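You operate a simulated robot arm through the tools that you are given. There is no shell and no other tool. Be economical: measure what you need, move in short steps, check, and stop when the job is done.

You run a simulated two-armed robot. Do the job below in one go: nothing can be reset, and whatever is moved stays where it is left.

TASK
Take the white cloth from the top of bench one and lay it out flat on the top of the rear bench.

The check looks at the end state, three seconds after you hand in, the way a careful person would. Anything else that was tipped, shoved, dropped, spilled or broken makes it a failure. Flat cloth is picked up by pressing the open fingertips on it (5 to 10 N) and closing them slowly along it; thin cloth reads only 2 to 8 mm in the jaws.

THE ROBOT
Two 7-joint arms with two-finger parallel grippers on one trunk, on a base that drives. Base frame: it is fixed to the floor where the robot stands at the start and does not move with it; the origin is under the middle of the robot, x ahead of it, y to its left, z up. Lengths are in m, angles in degrees, forces in N, time in s.
The left shoulder is at the start at [-0.082, 0.119, 0.851], the right one opposite. With the tool pointing down near the work surface each hand reaches from about 0.18 to 0.6 m from the robot's upright axis, wherever it stands, measured 20 degrees to its own side. Places, roughly: top of the rear bench [1.3, -1.5, 0.8]. Payload 3.43 kg a hand.
The tool frame of a hand sits at the grasp point between the pads (the TCP): z along the fingers, y along the line on which they close. The tips reach 0.03 m beyond it. Largest opening 0.094 m; finger width 0.028, thickness 0.01; the body of the gripper, 0.05 by 0.096 m, starts 0.055 m behind the TCP.
Orientation is that of the tool frame in the base frame, as a unit quaternion [w, x, y, z]. With the fingers straight down and closing along the base's y, the tool's x points along the base's -x, its y along +y and its z along -z.

THE INTERFACE
- The arms move only by the tool apply_moves. It takes "left_moves", "right_moves" or both (then of equal length, played together; a hand with none holds still); each is a list of rows, each a list of 7 numbers: the finger opening in cm, from 0 to 9.4, then the shift along the tool's x, y, z in cm, then the turn, a rotation vector about the tool's x, y, z in degrees. In form: [[hand, dx, dy, dz, wx, wy, wz], ...]. A call has 1 to 10 rows; each row is the pose to reach, as a shift and turn from the pose commanded when the call began, along the tool's axes at that moment. Each row takes 0.2 s and may step no farther than 0.05 m and 8.6 degrees from the row before; otherwise, or with a gripper value out of range, the whole call is refused. Where a pose cannot be reached the arm comes as near as it can. A force on the tool above 40 N (or 10 N above the force at the start of the call, whichever is more), or a blocked arm, ends the call early, and 0.2 s more pass. Each finger travels about 0.153 m/s and halts on what it meets, pressing with about 44 N; the grip force reading is that of the motor and also rises with nothing between the fingers. The clock runs only during rows and for 0.2 s after the last one: add rows that repeat a pose to give the fingers time. The reply holds the time, the measured pose of the TCP, the force on the tool along the base axes, the opening and the grip force, in the units named above and with some noise, with the torque about the TCP (base axes, N m) and any sound that the robot's microphone picked up, and new pictures: "show" is both (left out), scene, wrist or none (wrist: the cameras of the hands that moved).
- Cameras (640 x 400 px; columns grow to the right, rows downward): "scene" is now at [0.0211, -0.0078, 1.5312]; the picture's right is [-0.35, -0.94, 0.00], its down [-0.82, 0.31, -0.48] and it looks along [0.45, -0.17, -0.88] (base axes); focal length 274 px, centre (320, 200). "left" rides on the left gripper at [0.076, -0.014, -0.102] in its tool frame; the picture's right is [0.18, 0.98, 0.00], its down [-0.75, 0.14, -0.64] and it looks along [-0.63, 0.12, 0.77] (tool axes); focal length 243 px, centre (320, 200). "right" rides on the right gripper at [0.076, 0.014, -0.103] in its tool frame; the picture's right is [-0.18, 0.98, 0.00], its down [-0.75, -0.14, -0.64] and it looks along [-0.63, -0.12, 0.77] (tool axes); focal length 243 px, centre (320, 200). There is no depth. A picture from a camera that has moved, and an enlarged one, comes with that camera's place and axes in the base frame and with its lens. The place of the scene camera against the robot may be out by one fixed shift of up to 0.025 m in any direction.
- slide_trunk(by): slides the trunk up (or, below 0, down) by that many m; the arms and the scene camera ride with it, the base frame stays. It gives what a move gives, with no picture.
- base_move(legs): drives the robot by 1 to 6 legs, each [ahead, left, turn to the left] in m, m and degrees, along the robot's own axes; the way and the turn of a leg run together, so that a leg with both is an arc; at most 1.5 m and 180 degrees a leg. The arms and the cameras ride along, it lands a little off, and it stops where it bumps. It gives what a move gives, and a new picture of the scene camera.
- turn_head(pan, tilt): turns the head with the scene camera to pan (to the left, within 143 degrees either way) and tilt (down, from -29 to 69), counted from straight ahead of the robot. It gives what a move gives, and a new picture of the scene camera.
- close_up(camera, box): a new picture of the part [left, top, right, bottom] of that camera's present view, enlarged. No time passes.
- sign_off(): hands the job in; it is judged then, once.

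Work in short steps. Places have to be worked out from the pictures, the camera data and where the tool is seen: move nearer, look again, correct. Check each grasp and each placing, and mend what went wrong. You have 120 turns and 260 pictures in all, those below and enlarged ones among them. Open the grippers and draw the arms clear of the work before you hand the job in, unless the task says otherwise; then end with one line.

The tools are called after "Emit:" as a command line: name --argument value ..., lists and objects as JSON in quotes. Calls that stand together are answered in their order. apply_moves: Moves the arms, as the interface text tells. Its arguments: {"type":"object","properties":{"left_moves":{"type":"array"},"right_moves":{"type":"array"},"show":{"type":"string","enum":["both","scene","wrist","none"]}},"required":[]} The other tools are called the same way: slide_trunk (by) slides the trunk up or down; base_move (legs) drives the base; turn_head (pan, tilt) turns the head that bears the scene camera; close_up (camera, box) takes an enlarged picture of a part of a camera's view; sign_off () hands the job in.

At the start:

```text
t: 0.0
left_tcp_pos: [0.3593, 0.058, 0.9057]
left_tool_rot: [0.0, -0.001, 1.0, 0.001]
left_wrist_force: [-0.5, -0.7, 0.3]
left_torque: [-0.04, 0.03, 0.05]
left_gripper_width: 0.0941
left_grip_force: 0.0
right_tcp_pos: [0.3152, -0.1797, 0.8895]
right_tool_rot: [0.0, 0.0, 1.0, 0.0]
right_wrist_force: [-0.2, -0.3, 1.0]
right_torque: [-0.01, 0.01, 0.01]
right_gripper_width: 0.0939
right_grip_force: 0.2
trunk travel left (down, up): [-0.275, 0.06]
robot x, y, heading: [0.0003, 0.0006, 0.2]
head pan, tilt: [-20.7, 61.3]
```

scene: 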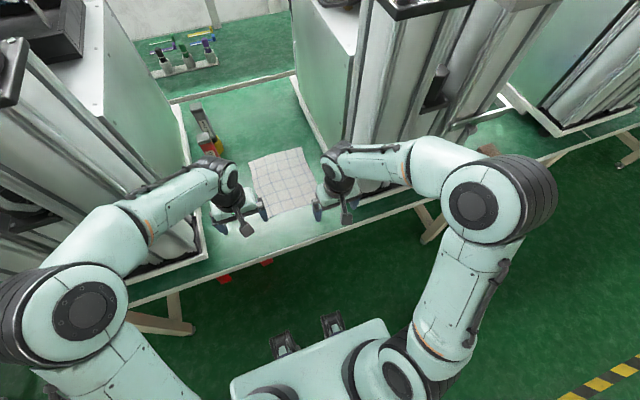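
right: 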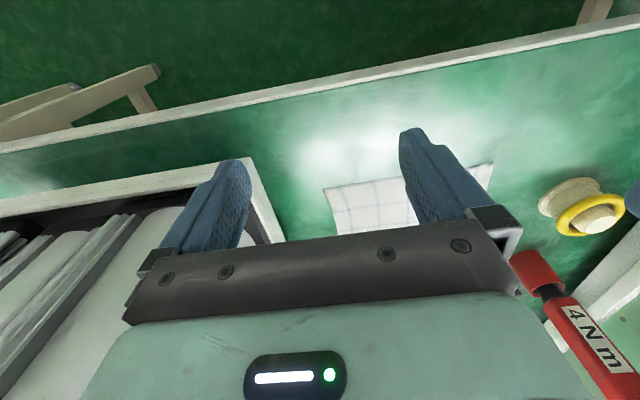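
left: 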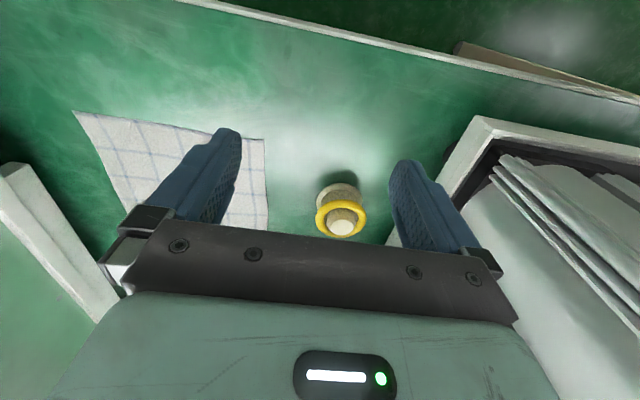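

I judge the cloth to lie at about x 0.38..0.61, y -0.15..0.02 on the bench ahead. First I look at where the rear bench is and what stands between.

Emit:
turn_head --pan -60 --tilt 25

Emit:
turn_head --pan -120 --tilt 35

Emit:
turn_head --pan -5 --tilt 50

```text
t: 1.1
left_tcp_pos: [0.3587, 0.057, 0.9056]
left_tool_rot: [0.0, 0.0, 1.0, 0.0]
left_wrist_force: [-0.3, -0.6, -0.1]
left_torque: [-0.02, 0.0, -0.01]
left_gripper_width: 0.094
left_grip_force: 0.0
right_tcp_pos: [0.3151, -0.1807, 0.8898]
right_tool_rot: [0.0, 0.0, 1.0, 0.0]
right_wrist_force: [-0.7, 0.6, 0.5]
right_torque: [0.01, 0.01, -0.02]
right_gripper_width: 0.0937
right_grip_force: 0.1
trunk travel left (down, up): [-0.275, 0.06]
robot x, y, heading: [0.0004, 0.0003, 0.0]
head pan, tilt: [-60.0, 25.0]
camera scene: at [0.0064, -0.0646, 1.5827], right [-0.87, -0.5, 0.0], down [-0.21, 0.37, -0.91], along [0.45, -0.78, -0.42], focal length 274 px, centre (320, 200)
```

scene: 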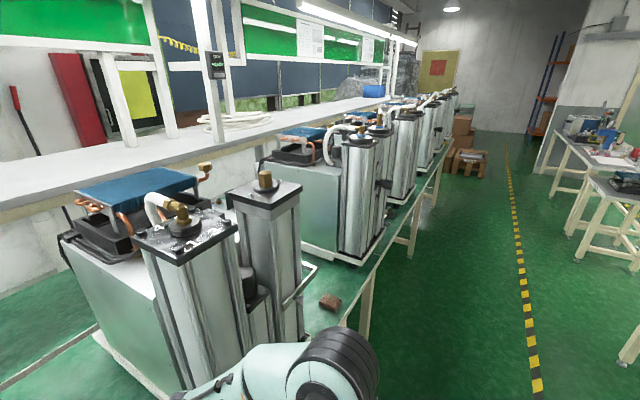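

```text
t: 2.4
left_tcp_pos: [0.3584, 0.0578, 0.9059]
left_tool_rot: [0.001, 0.001, 1.0, 0.001]
left_wrist_force: [-0.1, 0.0, 0.2]
left_torque: [0.0, -0.01, 0.0]
left_gripper_width: 0.0941
left_grip_force: 0.0
right_tcp_pos: [0.3155, -0.1804, 0.891]
right_tool_rot: [0.0, 0.001, 1.0, 0.0]
right_wrist_force: [0.0, -0.3, -0.1]
right_torque: [0.03, 0.02, 0.02]
right_gripper_width: 0.0938
right_grip_force: 0.0
trunk travel left (down, up): [-0.275, 0.06]
robot x, y, heading: [0.0012, 0.0019, -0.1]
head pan, tilt: [-120.0, 35.0]
camera scene: at [-0.0838, -0.0611, 1.567], right [-0.87, 0.5, 0.0], down [0.29, 0.5, -0.82], along [-0.41, -0.71, -0.57], focal length 274 px, centre (320, 200)
```

scene: 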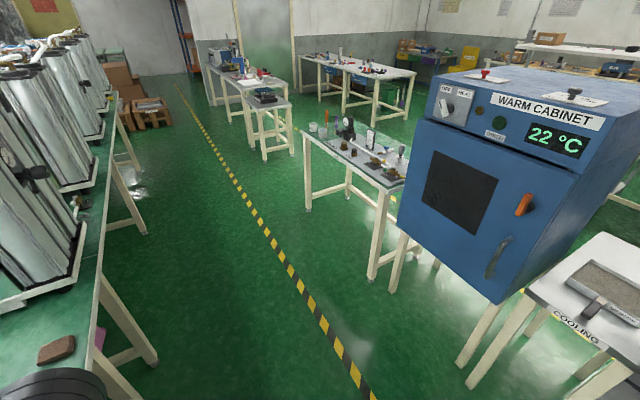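

```text
t: 4.3
left_tcp_pos: [0.3592, 0.0571, 0.9066]
left_tool_rot: [-0.001, -0.001, 1.0, 0.001]
left_wrist_force: [-0.1, 0.7, -0.2]
left_torque: [0.0, 0.01, 0.0]
left_gripper_width: 0.094
left_grip_force: 0.1
right_tcp_pos: [0.3152, -0.1817, 0.8904]
right_tool_rot: [0.0, 0.0, 1.0, 0.0]
right_wrist_force: [-0.6, 0.0, 0.3]
right_torque: [0.01, -0.04, -0.02]
right_gripper_width: 0.0942
right_grip_force: 0.1
trunk travel left (down, up): [-0.275, 0.06]
robot x, y, heading: [-0.0004, -0.0021, 0.1]
head pan, tilt: [-5.0, 50.0]
camera scene: at [0.0369, 0.0084, 1.5453], right [-0.09, -1.0, 0.0], down [-0.76, 0.07, -0.64], along [0.64, -0.06, -0.77], focal length 274 px, centre (320, 200)
```

scene: 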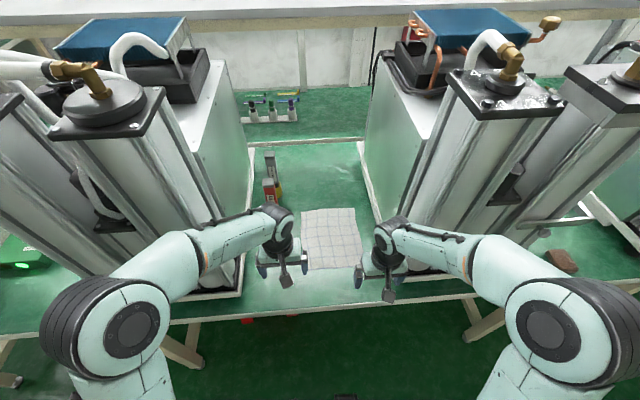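

I need to identify the rear bench; I zoom in on the gap between the cabinets and look towards the far side.

Emit:
close_up --camera "scene" --box '[220, 0, 400, 280]'

Emit:
turn_head --pan -45 --tilt 10

Emit:
turn_head --pan 45 --tilt 25

```text
1.43 times, centred on (310, 140) of scene
camera zoom: at [0.0369, 0.0084, 1.5453], right [-0.09, -1.0, 0.0], down [-0.76, 0.07, -0.64], along [0.64, -0.06, -0.77], focal length 392 px, centre (334, 286)
```

zoom: 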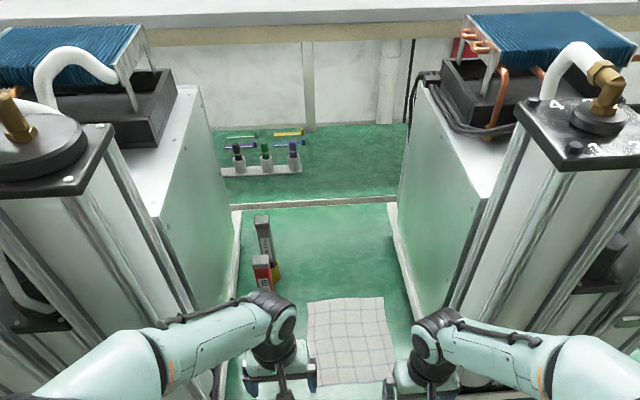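

```text
t: 5.4
left_tcp_pos: [0.3591, 0.0569, 0.9061]
left_tool_rot: [0.0, 0.0, 1.0, 0.0]
left_wrist_force: [-0.4, -0.2, -0.4]
left_torque: [0.01, -0.02, 0.02]
left_gripper_width: 0.0938
left_grip_force: 0.1
right_tcp_pos: [0.3154, -0.1807, 0.8901]
right_tool_rot: [0.0, 0.0, 1.0, -0.001]
right_wrist_force: [0.1, 0.7, -0.4]
right_torque: [-0.03, 0.0, -0.02]
right_gripper_width: 0.0941
right_grip_force: 0.0
trunk travel left (down, up): [-0.275, 0.06]
robot x, y, heading: [0.0018, 0.0024, -0.2]
head pan, tilt: [-45.0, 10.0]
camera scene: at [0.0261, -0.0505, 1.6071], right [-0.71, -0.71, 0.0], down [-0.12, 0.12, -0.98], along [0.7, -0.7, -0.17], focal length 274 px, centre (320, 200)
```

scene: 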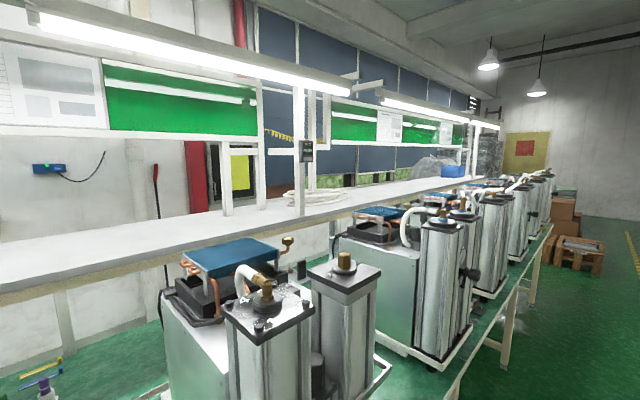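

```text
t: 7.0
left_tcp_pos: [0.3592, 0.0567, 0.9058]
left_tool_rot: [0.0, 0.0, 1.0, 0.0]
left_wrist_force: [0.3, 0.2, -0.8]
left_torque: [-0.03, 0.01, -0.01]
left_gripper_width: 0.0941
left_grip_force: 0.1
right_tcp_pos: [0.3157, -0.1801, 0.8896]
right_tool_rot: [0.0, 0.0, 1.0, 0.0]
right_wrist_force: [0.7, -1.3, -0.2]
right_torque: [0.0, 0.02, -0.04]
right_gripper_width: 0.094
right_grip_force: 0.0
trunk travel left (down, up): [-0.275, 0.06]
robot x, y, heading: [0.0048, 0.0024, 0.0]
head pan, tilt: [45.0, 25.0]
camera scene: at [0.0254, 0.0803, 1.5828], right [0.71, -0.71, 0.0], down [-0.3, -0.3, -0.91], along [0.64, 0.64, -0.42], focal length 274 px, centre (320, 200)
```

scene: 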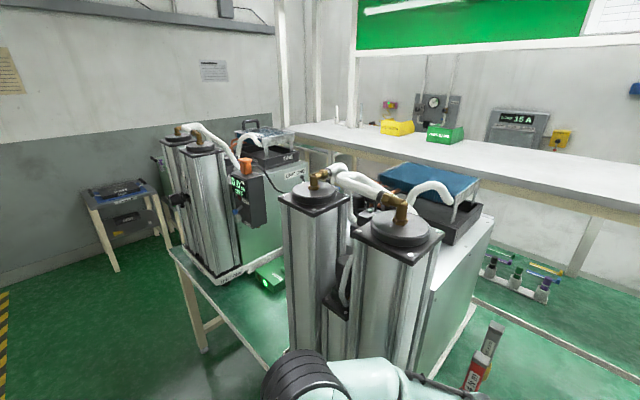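

The markers at x≈1.3 triangulate to z≈0.79, so the rear bench is the green top directly behind bench one. It has to be reached around the left end. Wrist-camera triangulation puts the bench one top at z≈0.747, with the cloth's near corners at about (0.42, 0.005) and (0.425, -0.198). I move both hands above those near corners.

Emit:
apply_moves --left_moves '[[4, -2, -2, 0, 0, 0, 0], [4, -4, -4.2, 1, 0, 0, 0], [4, -6, -6.5, 3, 0, 0, 0], [4, -7.4, -8.2, 6, 0, 0, 0], [4, -7.4, -8.2, 9, 0, 0, 0], [4, -7.4, -8.2, 9, 0, 0, 0]]' --right_moves '[[4, -3, 0.4, 0, 0, 0, 0], [4, -6, 0.8, 0.5, 0, 0, 0], [4, -9, 1.25, 2, 0, 0, 0], [4, -11.8, 1.25, 5, 0, 0, 0], [4, -11.8, 1.25, 7.4, 0, 0, 0], [4, -11.8, 1.25, 7.4, 0, 0, 0]]' --show "wrist"

Emit:
turn_head --pan -5 --tilt 55

```text
t: 8.4
left_tcp_pos: [0.4326, -0.0224, 0.8159]
left_tool_rot: [-0.001, 0.0, 1.0, 0.0]
left_wrist_force: [0.2, 0.5, 0.1]
left_torque: [-0.02, 0.01, 0.04]
left_gripper_width: 0.0398
left_grip_force: 0.1
right_tcp_pos: [0.4285, -0.169, 0.8161]
right_tool_rot: [0.0, -0.001, 1.0, 0.0]
right_wrist_force: [-0.5, 0.5, 0.9]
right_torque: [0.06, -0.02, -0.01]
right_gripper_width: 0.0398
right_grip_force: 0.0
trunk travel left (down, up): [-0.275, 0.06]
robot x, y, heading: [-0.0025, -0.0021, -0.1]
head pan, tilt: [45.0, 25.0]
camera right: at [0.3527, -0.1554, 0.9199], right [0.18, 0.98, 0.0], down [0.75, -0.14, 0.64], along [0.63, -0.12, -0.77], focal length 243 px, centre (320, 200)
camera left: at [0.3558, -0.0375, 0.9189], right [-0.18, 0.98, 0.0], down [0.75, 0.14, 0.64], along [0.63, 0.12, -0.77], focal length 243 px, centre (320, 200)
```

right: 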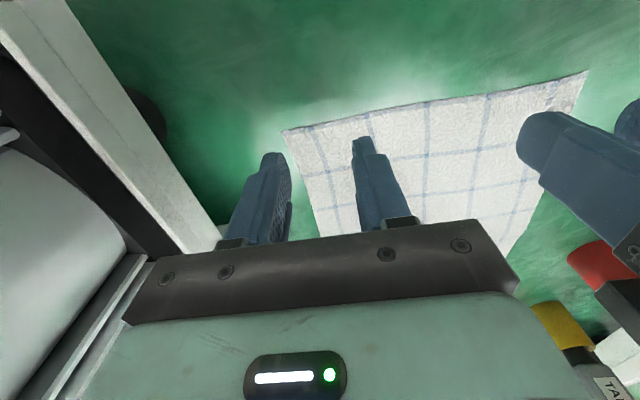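
left: 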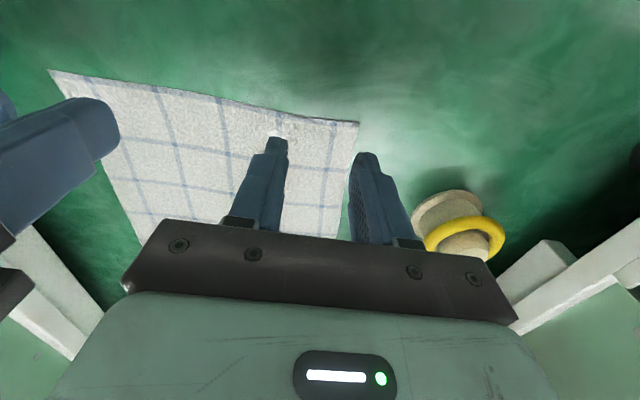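

```text
t: 9.6
left_tcp_pos: [0.4318, -0.0219, 0.8152]
left_tool_rot: [0.0, 0.0, 1.0, 0.0]
left_wrist_force: [-0.1, 0.0, -0.1]
left_torque: [0.03, 0.04, -0.01]
left_gripper_width: 0.0401
left_grip_force: 0.0
right_tcp_pos: [0.4273, -0.1681, 0.8176]
right_tool_rot: [0.0, 0.0, 1.0, 0.0]
right_wrist_force: [-0.1, 0.0, -0.4]
right_torque: [0.0, 0.01, -0.01]
right_gripper_width: 0.04
right_grip_force: 0.0
trunk travel left (down, up): [-0.275, 0.06]
robot x, y, heading: [-0.0024, 0.003, -0.1]
head pan, tilt: [-5.0, 55.0]
camera scene: at [0.032, 0.009, 1.5388], right [-0.09, -1.0, 0.0], down [-0.82, 0.07, -0.57], along [0.57, -0.05, -0.82], focal length 274 px, centre (320, 200)
```

scene: 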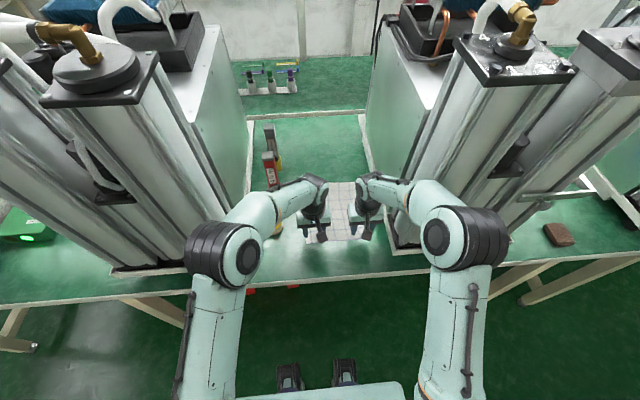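

Near corners confirmed at about (0.42, 0.004) and (0.424, -0.197). I shift both hands slightly inward onto the cloth and go down close to contact.

Emit:
apply_moves --left_moves '[[3.6, -0.5, -0.8, 0.5, 0, 0, 0], [3.6, -0.5, -0.8, 2, 0, 0, 0], [3.6, -0.5, -0.8, 3.3, 0, 0, 0], [3.6, -0.5, -0.8, 3.8, 0, 0, 0]]' --right_moves '[[3.6, -1, 0.8, 0.5, 0, 0, 0], [3.6, -1, 0.8, 2, 0, 0, 0], [3.6, -1, 0.8, 3.3, 0, 0, 0], [3.6, -1, 0.8, 3.8, 0, 0, 0]]' --show "wrist"

```text
t: 10.6
left_tcp_pos: [0.4375, -0.0326, 0.781]
left_tool_rot: [0.003, 0.0, 1.0, -0.001]
left_wrist_force: [-3.6, 2.4, 18.7]
left_torque: [0.27, 0.17, 0.03]
left_gripper_width: 0.0362
left_grip_force: 0.2
right_tcp_pos: [0.4414, -0.1609, 0.7818]
right_tool_rot: [0.004, 0.001, 1.0, 0.0]
right_wrist_force: [-2.1, -3.5, 20.3]
right_torque: [-0.06, 0.24, 0.06]
right_gripper_width: 0.0362
right_grip_force: 0.1
trunk travel left (down, up): [-0.275, 0.06]
robot x, y, heading: [-0.0011, -0.0025, 0.2]
head pan, tilt: [-5.0, 55.0]
camera right: at [0.3637, -0.1463, 0.8844], right [0.18, 0.98, 0.0], down [0.75, -0.14, 0.65], along [0.64, -0.12, -0.76], focal length 243 px, centre (320, 200)
camera left: at [0.3597, -0.0474, 0.8836], right [-0.18, 0.98, 0.0], down [0.75, 0.14, 0.65], along [0.64, 0.12, -0.76], focal length 243 px, centre (320, 200)
```

right: 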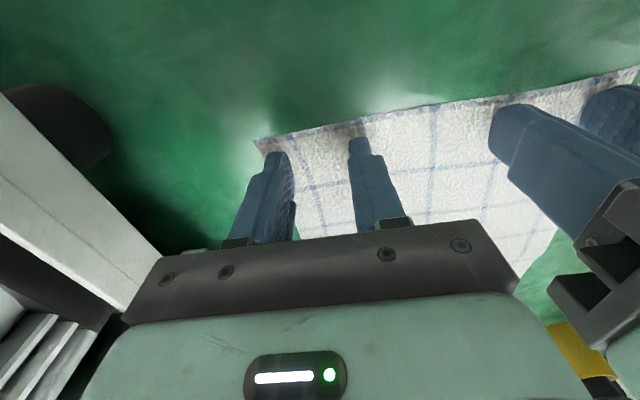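
left: 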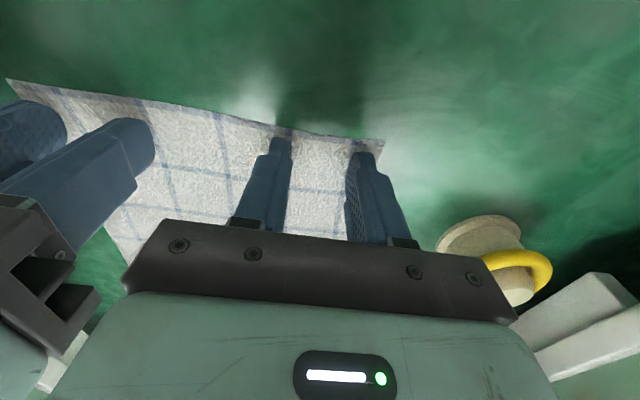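

Contact at about 19 N; I ease off to around 8 N and close slowly.

Emit:
apply_moves --left_moves '[[3.6, 0, 0, -0.18, 0, 0, 0], [3.0, 0, 0, -0.18, 0, 0, 0], [2.4, 0, 0, -0.18, 0, 0, 0], [1.8, 0, 0, -0.18, 0, 0, 0], [1.2, 0, 0, -0.18, 0, 0, 0], [0.6, 0, 0, -0.18, 0, 0, 0], [0, 0, 0, -0.18, 0, 0, 0], [0, 0, 0, -0.18, 0, 0, 0]]' --right_moves '[[3.6, 0, 0, -0.18, 0, 0, 0], [3.0, 0, 0, -0.18, 0, 0, 0], [2.4, 0, 0, -0.18, 0, 0, 0], [1.8, 0, 0, -0.18, 0, 0, 0], [1.2, 0, 0, -0.18, 0, 0, 0], [0.6, 0, 0, -0.18, 0, 0, 0], [0, 0, 0, -0.18, 0, 0, 0], [0, 0, 0, -0.18, 0, 0, 0]]' --show "wrist"

```text
t: 12.4
left_tcp_pos: [0.4359, -0.0342, 0.7806]
left_tool_rot: [0.002, 0.0, 1.0, -0.001]
left_wrist_force: [0.9, -10.9, 24.8]
left_torque: [-0.29, 0.19, 0.11]
left_gripper_width: 0.0016
left_grip_force: 36.6
right_tcp_pos: [0.4413, -0.1599, 0.7815]
right_tool_rot: [0.001, 0.0, 1.0, 0.0]
right_wrist_force: [2.2, -0.6, 24.7]
right_torque: [-0.06, 0.08, -0.01]
right_gripper_width: 0.0001
right_grip_force: 33.3
trunk travel left (down, up): [-0.275, 0.06]
robot x, y, heading: [-0.0035, 0.0012, -0.0]
head pan, tilt: [-5.0, 55.0]
camera right: at [0.3641, -0.1464, 0.8846], right [0.18, 0.98, 0.0], down [0.75, -0.14, 0.65], along [0.63, -0.12, -0.76], focal length 243 px, centre (320, 200)
camera left: at [0.3589, -0.0488, 0.8838], right [-0.18, 0.98, 0.0], down [0.75, 0.14, 0.64], along [0.63, 0.12, -0.76], focal length 243 px, centre (320, 200)
```

right: 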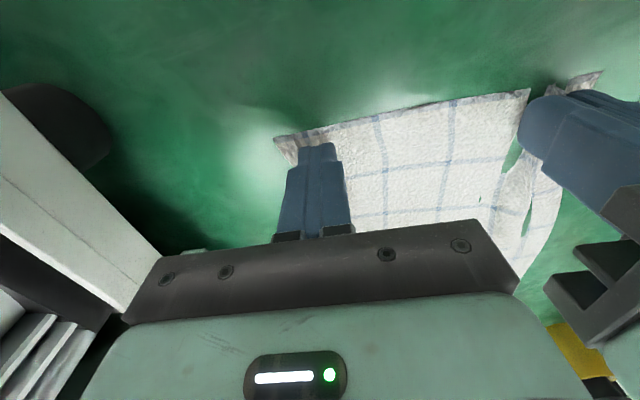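
left: 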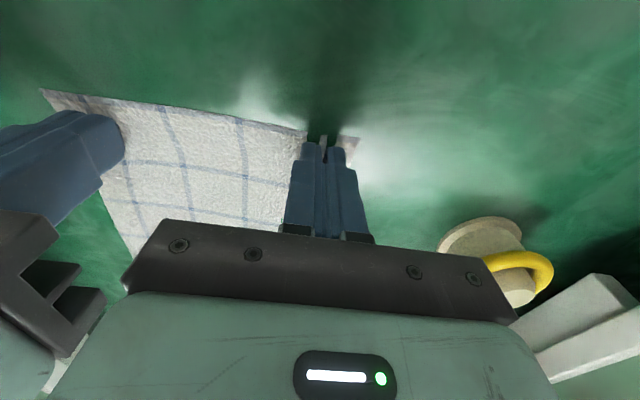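

Left reads 1.6 mm, which may be a fold. Right reads 0.1 mm, so it missed. I look closely at the left.

Emit:
close_up --camera "left" --box '[220, 90, 420, 220]'

Emit:
close_up --camera "right" --box '[440, 50, 640, 260]'

```text
3.08 times, centred on (320, 155) of left
camera zoom: at [0.3589, -0.0488, 0.8838], right [-0.18, 0.98, 0.0], down [0.75, 0.14, 0.64], along [0.63, 0.12, -0.76], focal length 746 px, centre (320, 338)
```

zoom: 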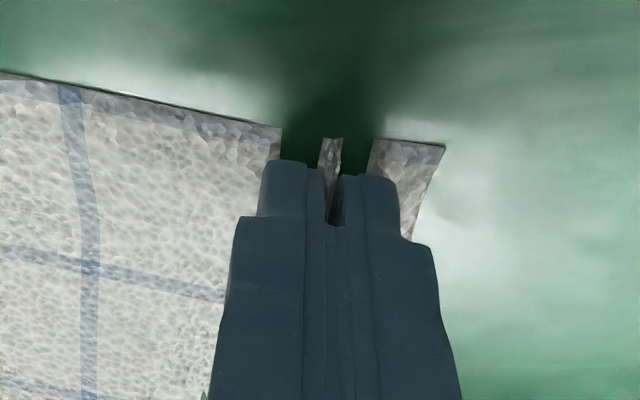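

```text
1.90 times, centred on (540, 155) of right
camera zoom: at [0.3641, -0.1464, 0.8846], right [0.18, 0.98, 0.0], down [0.75, -0.14, 0.65], along [0.63, -0.12, -0.76], focal length 462 px, centre (-99, 286)
```

zoom: 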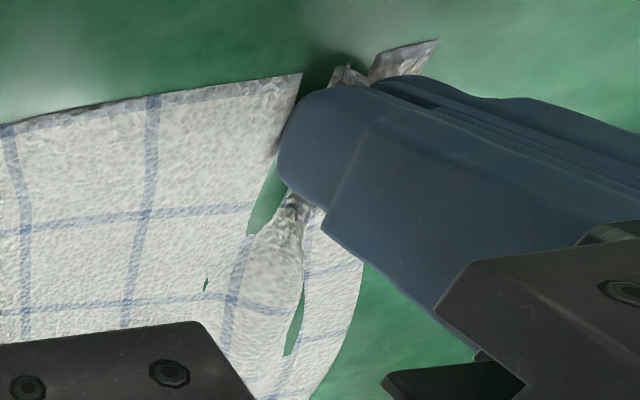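

The left hand holds a fold. I relax its pressure a little, then reopen the right hand and set it down again.

Emit:
apply_moves --left_moves '[[0, 0, 0, -0.2, 0, 0, 0], [0, 0, 0, -0.3, 0, 0, 0], [0, 0, 0, -0.3, 0, 0, 0], [0, 0, 0, -0.3, 0, 0, 0], [0, 0, 0, -0.3, 0, 0, 0]]' --right_moves '[[0, 0, 0, -0.6, 0, 0, 0], [4, 0, 0.5, -0.8, 0, 0, 0], [4, 0, 0.5, -0.8, 0, 0, 0], [4, 0, 0.5, -0.4, 0, 0, 0], [4, 0, 0.5, -0.15, 0, 0, 0]]' --show "wrist"

```text
t: 13.6
left_tcp_pos: [0.4357, -0.0312, 0.7811]
left_tool_rot: [-0.001, 0.0, 1.0, 0.002]
left_wrist_force: [-1.5, -1.2, 3.5]
left_torque: [-0.05, 0.04, -0.02]
left_gripper_width: 0.002
left_grip_force: 37.2
right_tcp_pos: [0.4428, -0.1547, 0.7817]
right_tool_rot: [-0.001, 0.0, 1.0, -0.001]
right_wrist_force: [0.6, -0.4, 1.1]
right_torque: [0.01, 0.03, 0.02]
right_gripper_width: 0.0399
right_grip_force: 0.1
trunk travel left (down, up): [-0.275, 0.06]
robot x, y, heading: [-0.0024, -0.0001, 0.2]
head pan, tilt: [-5.0, 55.0]
camera right: at [0.3661, -0.1404, 0.8852], right [0.18, 0.98, 0.0], down [0.75, -0.14, 0.64], along [0.63, -0.12, -0.77], focal length 243 px, centre (320, 200)
camera left: at [0.3597, -0.0462, 0.8843], right [-0.18, 0.98, 0.0], down [0.76, 0.14, 0.64], along [0.63, 0.12, -0.77], focal length 243 px, centre (320, 200)
```

right: 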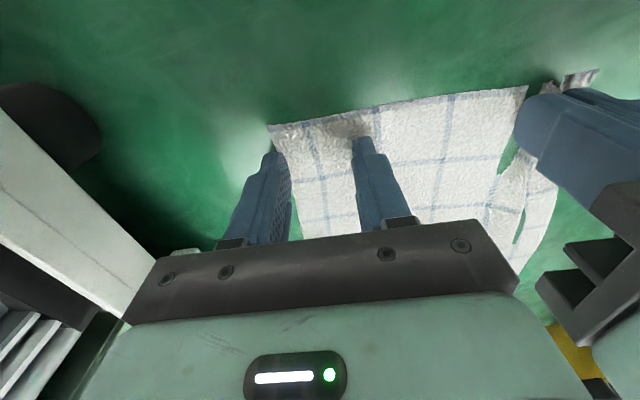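
left: 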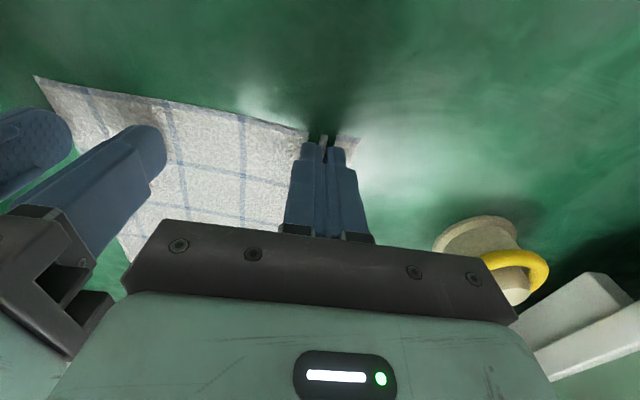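

The right outer finger is at the very edge of the cloth. I shift it 6 mm inward, press about 8 N and close more slowly.

Emit:
apply_moves --right_moves '[[3.6, 0, 0, -0.3, 0, 0, 0], [3.6, 0, 0.6, -0.2, 0, 0, 0], [3.6, 0, 0.6, 0.12, 0, 0, 0], [3.2, 0, 0.6, 0.12, 0, 0, 0], [2.8, 0, 0.6, 0.12, 0, 0, 0], [2.4, 0, 0.6, 0.12, 0, 0, 0], [2.0, 0, 0.6, 0.12, 0, 0, 0]]' --show "wrist"

```text
t: 15.2
left_tcp_pos: [0.4381, -0.0322, 0.7826]
left_tool_rot: [0.001, 0.001, 1.0, 0.0]
left_wrist_force: [-0.2, -0.6, 0.0]
left_torque: [0.02, 0.0, -0.01]
left_gripper_width: 0.002
left_grip_force: 36.4
right_tcp_pos: [0.4451, -0.1489, 0.7814]
right_tool_rot: [0.001, 0.0, 1.0, -0.001]
right_wrist_force: [0.6, 2.1, 10.2]
right_torque: [-0.06, 0.06, 0.0]
right_gripper_width: 0.0185
right_grip_force: 0.0
trunk travel left (down, up): [-0.275, 0.06]
robot x, y, heading: [-0.0037, -0.0016, 0.1]
head pan, tilt: [-5.0, 55.0]
camera right: at [0.3677, -0.1343, 0.8848], right [0.18, 0.98, 0.0], down [0.75, -0.14, 0.64], along [0.63, -0.12, -0.77], focal length 243 px, centre (320, 200)
```

right: 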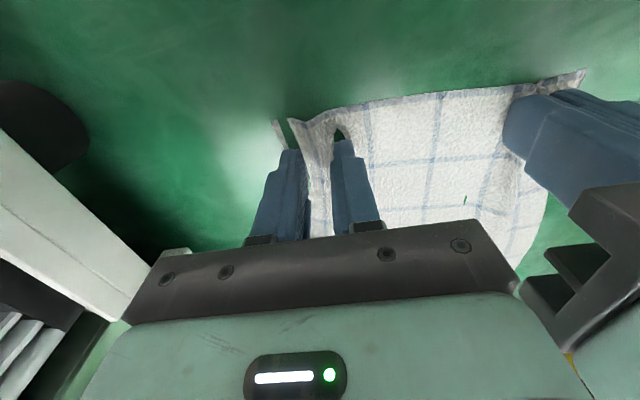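

The cloth is buckling up between the right fingers. I finish closing.

Emit:
apply_moves --right_moves '[[1.5, 0, 0, 0, 0, 0, 0], [1.1, 0, 0, 0, 0, 0, 0], [0.7, 0, 0, 0, 0, 0, 0], [0.3, 0, 0, 0, 0, 0, 0], [0, 0, 0, 0, 0, 0, 0], [0, 0, 0, 0, 0, 0, 0]]' --show "wrist"

```text
t: 16.6
left_tcp_pos: [0.4374, -0.034, 0.783]
left_tool_rot: [0.001, 0.0, 1.0, -0.002]
left_wrist_force: [-0.1, -7.8, -0.3]
left_torque: [-0.25, -0.01, -0.05]
left_gripper_width: 0.0021
left_grip_force: 36.5
right_tcp_pos: [0.4445, -0.1469, 0.781]
right_tool_rot: [0.0, -0.001, 1.0, 0.001]
right_wrist_force: [0.1, 6.9, 14.6]
right_torque: [0.2, 0.06, 0.0]
right_gripper_width: 0.0017
right_grip_force: 36.4
trunk travel left (down, up): [-0.275, 0.06]
robot x, y, heading: [0.0001, -0.0014, -0.1]
head pan, tilt: [-5.0, 55.0]
camera right: at [0.3674, -0.1342, 0.8848], right [0.18, 0.98, 0.0], down [0.75, -0.14, 0.64], along [0.63, -0.12, -0.77], focal length 243 px, centre (320, 200)
```

right: 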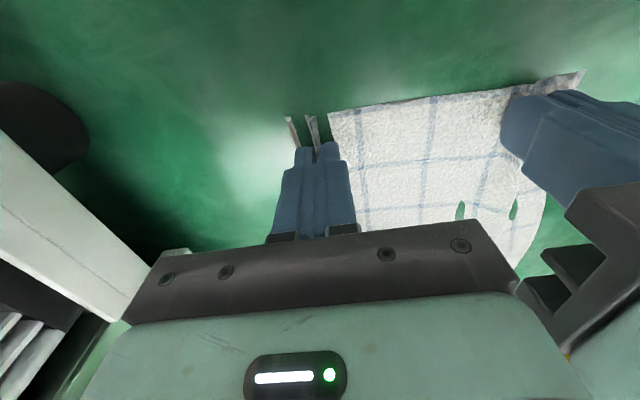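

Both hands read about 2 mm with tension between them, so both hold. I relax the tension slightly and lift both hands together.

Emit:
apply_moves --left_moves '[[0, 0, -0.3, -0.5, 0, 0, 0], [0, 0, -0.3, -2, 0, 0, 0], [0, 0, -0.3, -4, 0, 0, 0], [0, 0, -0.3, -6.5, 0, 0, 0], [0, 0, -0.3, -9, 0, 0, 0]]' --right_moves '[[0, 0, 0.1, -0.5, 0, 0, 0], [0, 0, 0.1, -2, 0, 0, 0], [0, 0, 0.1, -4, 0, 0, 0], [0, 0, 0.1, -6.5, 0, 0, 0], [0, 0, 0.1, -9, 0, 0, 0]]'

```text
t: 17.8
left_tcp_pos: [0.4366, -0.0358, 0.8735]
left_tool_rot: [-0.001, 0.0, 1.0, 0.001]
left_wrist_force: [0.4, -4.3, 0.5]
left_torque: [-0.17, 0.01, -0.05]
left_gripper_width: 0.0018
left_grip_force: 36.8
right_tcp_pos: [0.4438, -0.1498, 0.8697]
right_tool_rot: [0.0, 0.0, 1.0, 0.0]
right_wrist_force: [-0.2, 5.0, -0.2]
right_torque: [0.15, 0.04, 0.01]
right_gripper_width: 0.0019
right_grip_force: 36.8
trunk travel left (down, up): [-0.275, 0.06]
robot x, y, heading: [0.0003, -0.0012, 0.2]
head pan, tilt: [-5.0, 55.0]
camera scene: at [0.0315, 0.009, 1.5388], right [-0.09, -1.0, 0.0], down [-0.82, 0.07, -0.57], along [0.57, -0.05, -0.82], focal length 274 px, centre (320, 200)
camera right: at [0.3665, -0.1357, 0.9735], right [0.18, 0.98, 0.0], down [0.75, -0.14, 0.64], along [0.63, -0.12, -0.77], focal length 243 px, centre (320, 200)
camera left: at [0.3597, -0.0504, 0.9755], right [-0.18, 0.98, 0.0], down [0.75, 0.14, 0.64], along [0.63, 0.12, -0.77], focal length 243 px, centre (320, 200)
```

scene: 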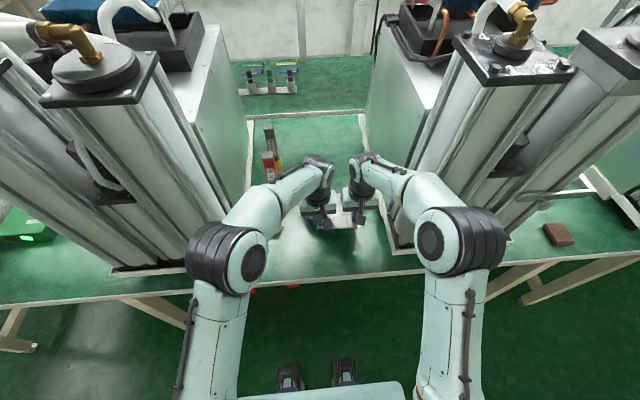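
right: 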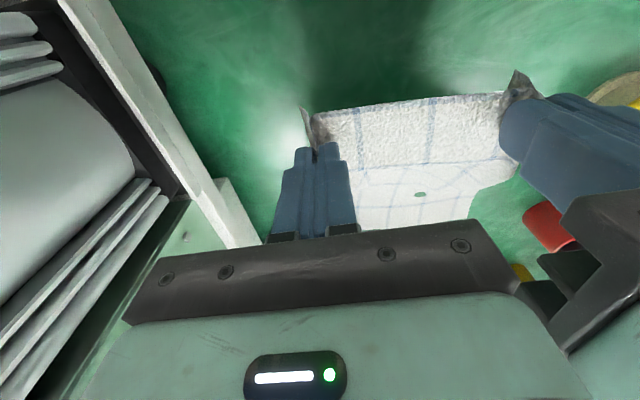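
left: 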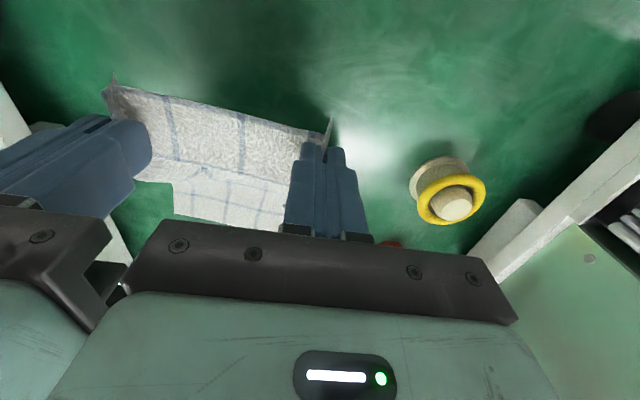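

The cloth hangs from both hands. I lift on until it clears the bench, drawing back slightly.

Emit:
apply_moves --left_moves '[[0, 0, 0, -3, 0, 0, 0], [0, 0, 0, -6, 0, 0, 0], [0, 1, 0, -9, 0, 0, 0], [0, 2, 0, -12, 0, 0, 0], [0, 3.5, 0, -15, 0, 0, 0], [0, 5, 0, -17, 0, 0, 0], [0, 7, 0, -18, 0, 0, 0]]' --right_moves '[[0, 0, 0, -3, 0, 0, 0], [0, 0, 0, -6, 0, 0, 0], [0, 1, 0, -9, 0, 0, 0], [0, 2, 0, -12, 0, 0, 0], [0, 3.5, 0, -15, 0, 0, 0], [0, 5, 0, -17, 0, 0, 0], [0, 7, 0, -18, 0, 0, 0]]'

```text
t: 19.4
left_tcp_pos: [0.3706, -0.0362, 1.0515]
left_tool_rot: [0.0, 0.0, 1.0, 0.0]
left_wrist_force: [-0.5, -6.9, 0.8]
left_torque: [-0.2, 0.0, -0.03]
left_gripper_width: 0.0017
left_grip_force: 36.5
right_tcp_pos: [0.3725, -0.1502, 1.0509]
right_tool_rot: [0.0, -0.001, 1.0, -0.001]
right_wrist_force: [-0.2, 6.9, 0.7]
right_torque: [0.17, -0.05, -0.04]
right_gripper_width: 0.0021
right_grip_force: 36.6
trunk travel left (down, up): [-0.275, 0.06]
robot x, y, heading: [0.0012, -0.0016, -0.0]
head pan, tilt: [-5.0, 55.0]
camera scene: at [0.0306, 0.0089, 1.5388], right [-0.09, -1.0, 0.0], down [-0.82, 0.07, -0.57], along [0.57, -0.05, -0.82], focal length 274 px, centre (320, 200)
camera right: at [0.2964, -0.1363, 1.1539], right [0.18, 0.98, 0.0], down [0.75, -0.14, 0.64], along [0.63, -0.12, -0.77], focal length 243 px, centre (320, 200)
camera left: at [0.293, -0.0507, 1.1554], right [-0.18, 0.98, 0.0], down [0.75, 0.14, 0.64], along [0.63, 0.12, -0.77], focal length 243 px, centre (320, 200)
```

scene: 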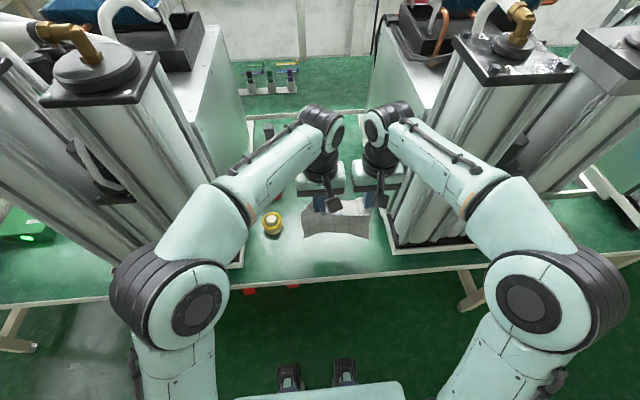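
right: 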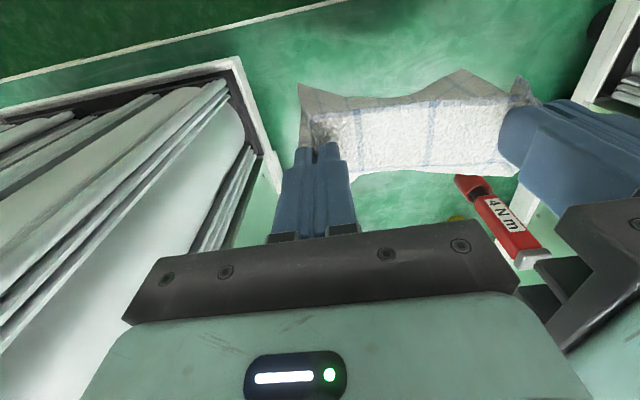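
left: 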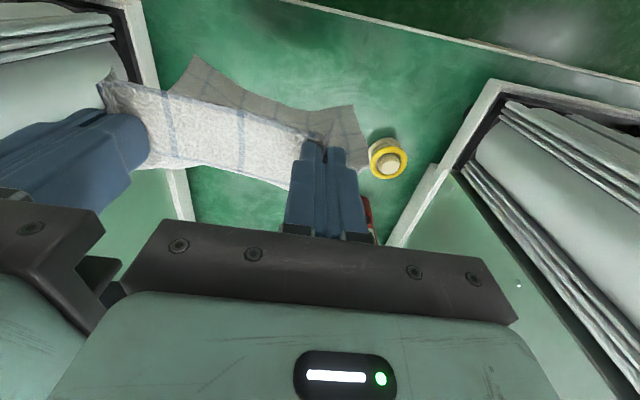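

The cloth hangs free and the torque driver and spool are undisturbed. I raise the trunk a little and back away from the bench, looking left.

Emit:
slide_trunk --by 0.05

Emit:
base_move --legs '[[-0.38, 0, 0]]'

Emit:
turn_head --pan 75 --tilt 30

Emit:
turn_head --pan 130 --tilt 35

```text
t: 20.3
left_tcp_pos: [0.3671, -0.0358, 1.1031]
left_tool_rot: [0.0, 0.0, 1.0, 0.0]
left_wrist_force: [-0.1, -3.3, -0.8]
left_torque: [-0.07, 0.0, -0.02]
left_gripper_width: 0.002
left_grip_force: 36.5
right_tcp_pos: [0.3724, -0.1487, 1.1011]
right_tool_rot: [0.0, 0.0, 1.0, -0.001]
right_wrist_force: [0.0, 2.6, 0.2]
right_torque: [0.1, -0.03, -0.01]
right_gripper_width: 0.0019
right_grip_force: 36.5
trunk travel left (down, up): [-0.325, 0.01]
robot x, y, heading: [0.0012, -0.002, -0.1]
head pan, tilt: [-5.0, 55.0]
```

```text
t: 22.7
left_tcp_pos: [-0.0099, -0.0355, 1.1033]
left_tool_rot: [0.001, 0.004, 1.0, 0.0]
left_wrist_force: [-0.4, -1.8, 0.3]
left_torque: [-0.09, 0.02, -0.02]
left_gripper_width: 0.0018
left_grip_force: 37.0
right_tcp_pos: [-0.0048, -0.15, 1.1008]
right_tool_rot: [0.0, 0.004, 1.0, -0.001]
right_wrist_force: [0.0, 2.1, 0.4]
right_torque: [0.06, 0.01, -0.01]
right_gripper_width: 0.002
right_grip_force: 37.0
trunk travel left (down, up): [-0.325, 0.01]
robot x, y, heading: [-0.3765, 0.0015, -0.5]
head pan, tilt: [-5.0, 55.0]
camera scene: at [-0.3463, 0.0101, 1.5932], right [-0.09, -1.0, 0.0], down [-0.82, 0.08, -0.57], along [0.57, -0.05, -0.82], focal length 274 px, centre (320, 200)
```

scene: 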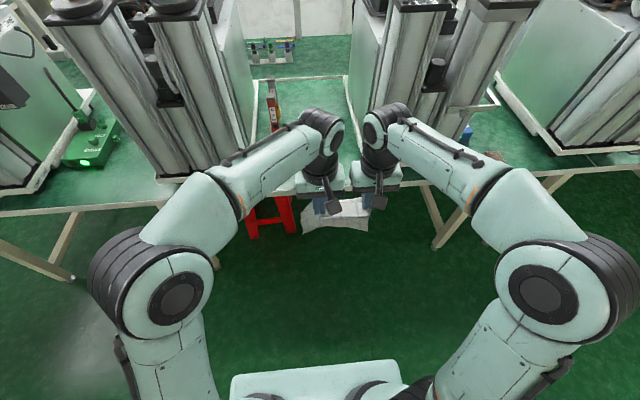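

```text
t: 24.2
left_tcp_pos: [-0.0094, -0.0359, 1.1033]
left_tool_rot: [-0.001, 0.004, 1.0, 0.0]
left_wrist_force: [-0.5, -1.4, 0.2]
left_torque: [-0.05, -0.02, 0.03]
left_gripper_width: 0.0019
left_grip_force: 37.0
right_tcp_pos: [-0.0055, -0.1496, 1.0995]
right_tool_rot: [0.0, 0.004, 1.0, 0.0]
right_wrist_force: [1.0, 2.1, 0.1]
right_torque: [0.08, 0.02, -0.01]
right_gripper_width: 0.002
right_grip_force: 36.4
trunk travel left (down, up): [-0.325, 0.01]
robot x, y, heading: [-0.3789, -0.0002, -0.5]
head pan, tilt: [75.0, 30.0]
camera scene: at [-0.3941, 0.104, 1.6291], right [0.96, -0.27, 0.0], down [-0.13, -0.48, -0.87], along [0.23, 0.83, -0.5], focal length 274 px, centre (320, 200)
```

scene: 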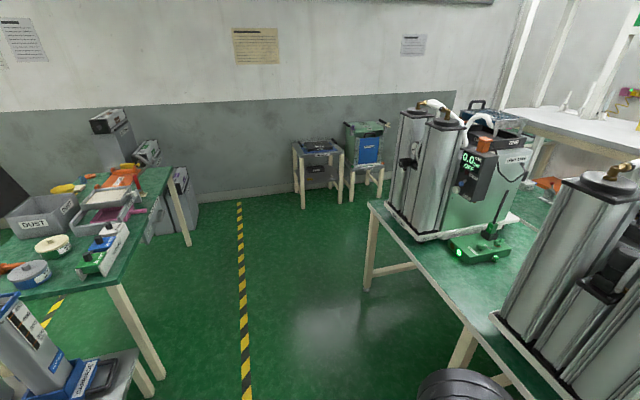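

```text
t: 25.5
left_tcp_pos: [-0.0099, -0.0367, 1.1017]
left_tool_rot: [0.0, 0.003, 1.0, 0.0]
left_wrist_force: [0.2, -2.4, -0.2]
left_torque: [-0.05, 0.02, 0.03]
left_gripper_width: 0.0018
left_grip_force: 37.1
right_tcp_pos: [-0.0058, -0.1487, 1.1]
right_tool_rot: [-0.001, 0.004, 1.0, 0.0]
right_wrist_force: [-0.4, 2.3, 1.2]
right_torque: [0.05, 0.01, 0.05]
right_gripper_width: 0.0018
right_grip_force: 36.8
trunk travel left (down, up): [-0.325, 0.01]
robot x, y, heading: [-0.3789, 0.002, -0.1]
head pan, tilt: [130.0, 35.0]
camera scene: at [-0.4743, 0.0848, 1.6213], right [0.77, 0.64, 0.0], down [0.37, -0.44, -0.82], along [-0.52, 0.63, -0.57], focal length 274 px, centre (320, 200)
```

scene: 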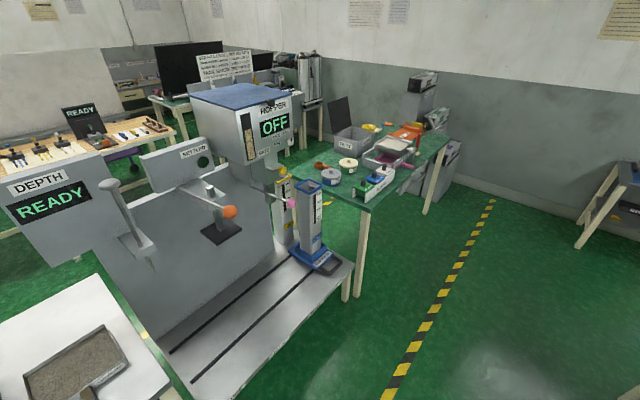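

The aisle to the left is clear between x≈-0.95 and 0.3. The bench ends at y≈1.4 and stools stand near y≈2.7. I drive left to y≈1.9 and look along the end of the benches.

Emit:
base_move --legs '[[0, 1.0, 0], [0, 0.95, 0]]'

Emit:
turn_head --pan -15 --tilt 30

```text
t: 42.5
left_tcp_pos: [0.0393, 1.8505, 1.1028]
left_tool_rot: [0.001, 0.026, 1.0, 0.0]
left_wrist_force: [-0.2, -1.5, -0.5]
left_torque: [-0.05, 0.04, -0.02]
left_gripper_width: 0.002
left_grip_force: 36.8
right_tcp_pos: [0.039, 1.7384, 1.0999]
right_tool_rot: [0.0, 0.025, 1.0, 0.0]
right_wrist_force: [-0.1, 1.6, 0.5]
right_torque: [0.07, -0.04, 0.05]
right_gripper_width: 0.002
right_grip_force: 36.7
trunk travel left (down, up): [-0.325, 0.01]
robot x, y, heading: [-0.3249, 1.9042, -3.0]
head pan, tilt: [130.0, 35.0]
camera scene: at [-0.4196, 1.9929, 1.6213], right [0.8, 0.6, 0.0], down [0.34, -0.46, -0.82], along [-0.49, 0.65, -0.57], focal length 274 px, centre (320, 200)
```

scene: 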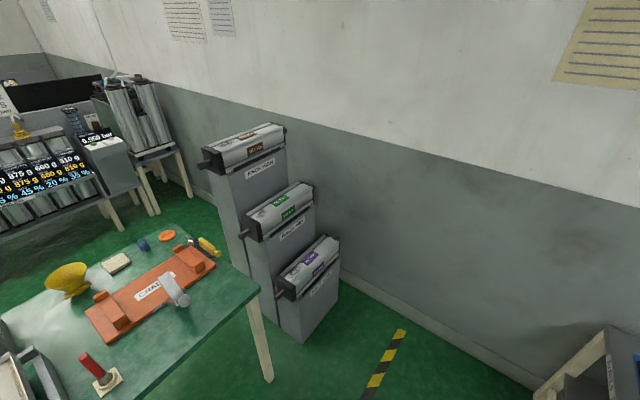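

```text
t: 44.8
left_tcp_pos: [0.0395, 1.8503, 1.1014]
left_tool_rot: [0.001, 0.026, 1.0, 0.0]
left_wrist_force: [-0.2, -1.6, -0.5]
left_torque: [-0.1, 0.0, -0.03]
left_gripper_width: 0.0023
left_grip_force: 36.9
right_tcp_pos: [0.0398, 1.7374, 1.1011]
right_tool_rot: [-0.001, 0.025, 1.0, 0.0]
right_wrist_force: [0.3, 1.8, 0.5]
right_torque: [0.04, 0.02, 0.01]
right_gripper_width: 0.002
right_grip_force: 36.5
trunk travel left (down, up): [-0.325, 0.01]
robot x, y, heading: [-0.3258, 1.9068, -2.9]
head pan, tilt: [-15.0, 30.0]
camera scene: at [-0.2806, 1.8946, 1.6291], right [-0.31, -0.95, 0.0], down [-0.48, 0.15, -0.87], along [0.82, -0.27, -0.5], focal length 274 px, centre (320, 200)
```

scene: 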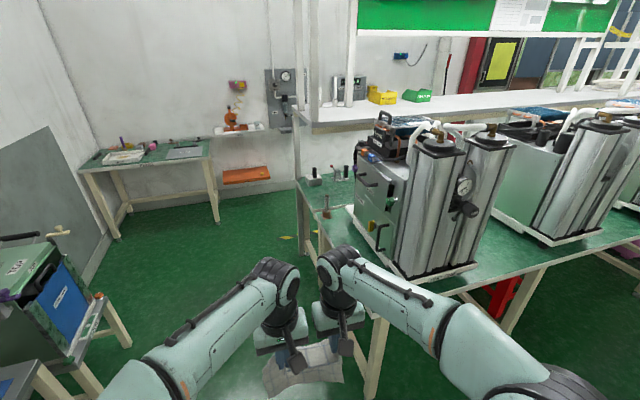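

The rear bench's left end is visible near x≈1.1–1.4, y≈1.5, with a few small items on it. I drive forward between bench end and stools for a closer look.

Emit:
base_move --legs '[[0, 0.09, 3], [0.7, 0, 0]]'

Emit:
turn_head --pan -45 --tilt 35

```text
t: 49.7
left_tcp_pos: [0.753, 1.9635, 1.1016]
left_tool_rot: [0.0, -0.002, 1.0, 0.0]
left_wrist_force: [-0.6, -1.8, 1.2]
left_torque: [-0.11, 0.03, -0.02]
left_gripper_width: 0.0019
left_grip_force: 36.7
right_tcp_pos: [0.7591, 1.8504, 1.0995]
right_tool_rot: [0.0, -0.002, 1.0, -0.001]
right_wrist_force: [0.0, 1.5, 0.2]
right_torque: [0.06, 0.01, 0.04]
right_gripper_width: 0.0019
right_grip_force: 36.2
trunk travel left (down, up): [-0.325, 0.01]
robot x, y, heading: [0.3883, 1.9921, 0.1]
head pan, tilt: [-15.0, 30.0]
camera scene: at [0.4316, 1.9888, 1.629], right [-0.25, -0.97, 0.0], down [-0.48, 0.13, -0.87], along [0.84, -0.22, -0.5], focal length 274 px, centre (320, 200)
```

scene: 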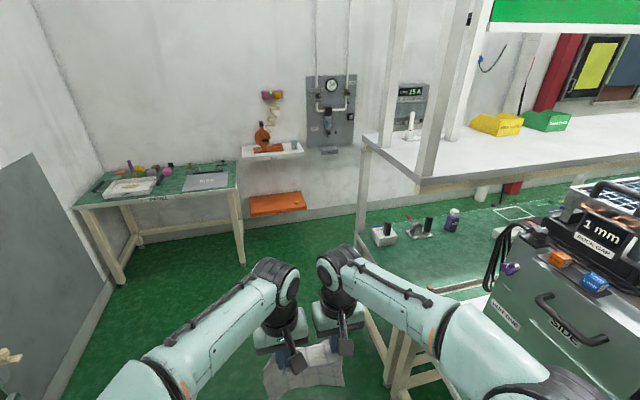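

```text
t: 50.7
left_tcp_pos: [0.7524, 1.9629, 1.1025]
left_tool_rot: [-0.001, -0.002, 1.0, 0.001]
left_wrist_force: [-0.2, -0.7, 0.6]
left_torque: [-0.04, 0.01, -0.01]
left_gripper_width: 0.0021
left_grip_force: 37.1
right_tcp_pos: [0.7581, 1.8497, 1.1001]
right_tool_rot: [0.0, -0.002, 1.0, 0.001]
right_wrist_force: [0.1, 1.7, 0.6]
right_torque: [0.01, -0.01, -0.01]
right_gripper_width: 0.0019
right_grip_force: 36.8
trunk travel left (down, up): [-0.325, 0.01]
robot x, y, heading: [0.3845, 1.9983, 0.4]
head pan, tilt: [-45.0, 35.0]
camera scene: at [0.4068, 1.9499, 1.6213], right [-0.7, -0.71, 0.0], down [-0.41, 0.4, -0.82], along [0.58, -0.58, -0.57], focal length 274 px, centre (320, 200)
```

scene: 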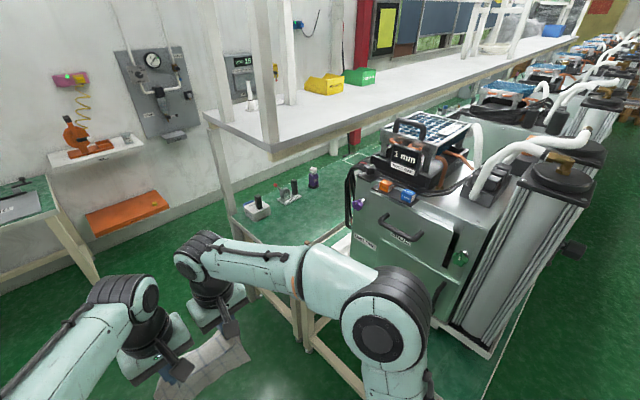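

The green rear bench spans about x 1.05–1.6 and ends at y≈1.45. Its small items sit at x≈1.45, so the front strip looks free. I drive forward, turn to face the bench end and look.

Emit:
base_move --legs '[[0.8, 0.02, 0], [0, 0, -90]]'

Emit:
turn_head --pan 0 --tilt 45

```text
t: 58.6
left_tcp_pos: [1.1428, 1.6496, 1.1024]
left_tool_rot: [0.0, 0.698, 0.717, 0.001]
left_wrist_force: [-1.2, 0.0, 0.1]
left_torque: [-0.02, 0.04, 0.03]
left_gripper_width: 0.0019
left_grip_force: 36.8
right_tcp_pos: [1.0326, 1.6418, 1.1008]
right_tool_rot: [0.0, 0.698, 0.716, 0.0]
right_wrist_force: [1.6, 0.5, 0.0]
right_torque: [0.01, -0.05, 0.03]
right_gripper_width: 0.0019
right_grip_force: 37.3
trunk travel left (down, up): [-0.325, 0.01]
robot x, y, heading: [1.1674, 2.019, -88.3]
head pan, tilt: [-45.0, 35.0]
camera scene: at [1.1121, 2.0145, 1.6213], right [-0.73, 0.69, 0.0], down [0.39, 0.42, -0.82], along [-0.56, -0.59, -0.57], focal length 274 px, centre (320, 200)
```

scene: 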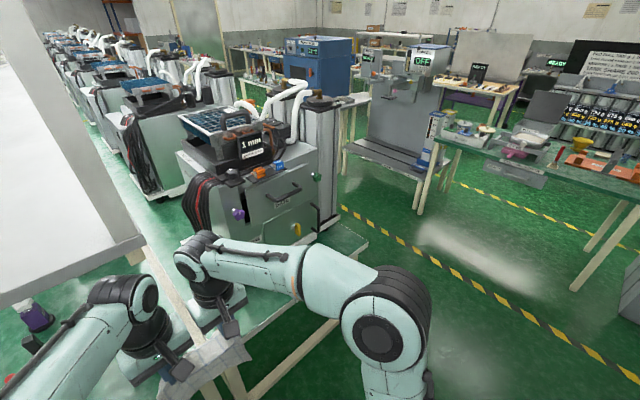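

```text
t: 59.8
left_tcp_pos: [1.1439, 1.6499, 1.1028]
left_tool_rot: [0.0, 0.698, 0.716, 0.0]
left_wrist_force: [-1.1, -0.6, -0.4]
left_torque: [-0.02, 0.02, 0.05]
left_gripper_width: 0.0019
left_grip_force: 36.3
right_tcp_pos: [1.0315, 1.641, 1.0997]
right_tool_rot: [0.0, 0.698, 0.716, 0.0]
right_wrist_force: [1.0, -0.2, -0.8]
right_torque: [-0.01, -0.05, 0.03]
right_gripper_width: 0.0023
right_grip_force: 36.4
trunk travel left (down, up): [-0.325, 0.01]
robot x, y, heading: [1.1702, 2.0187, -88.4]
head pan, tilt: [0.0, 45.0]
camera scene: at [1.1748, 1.9971, 1.6065], right [-1.0, -0.03, 0.0], down [-0.02, 0.71, -0.71], along [0.02, -0.71, -0.71], focal length 274 px, centre (320, 200)
```

scene: 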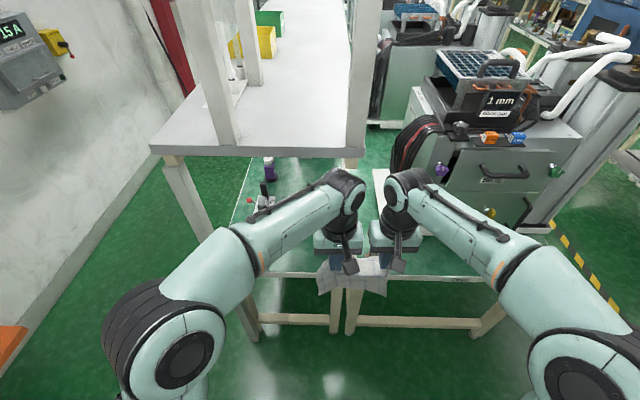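

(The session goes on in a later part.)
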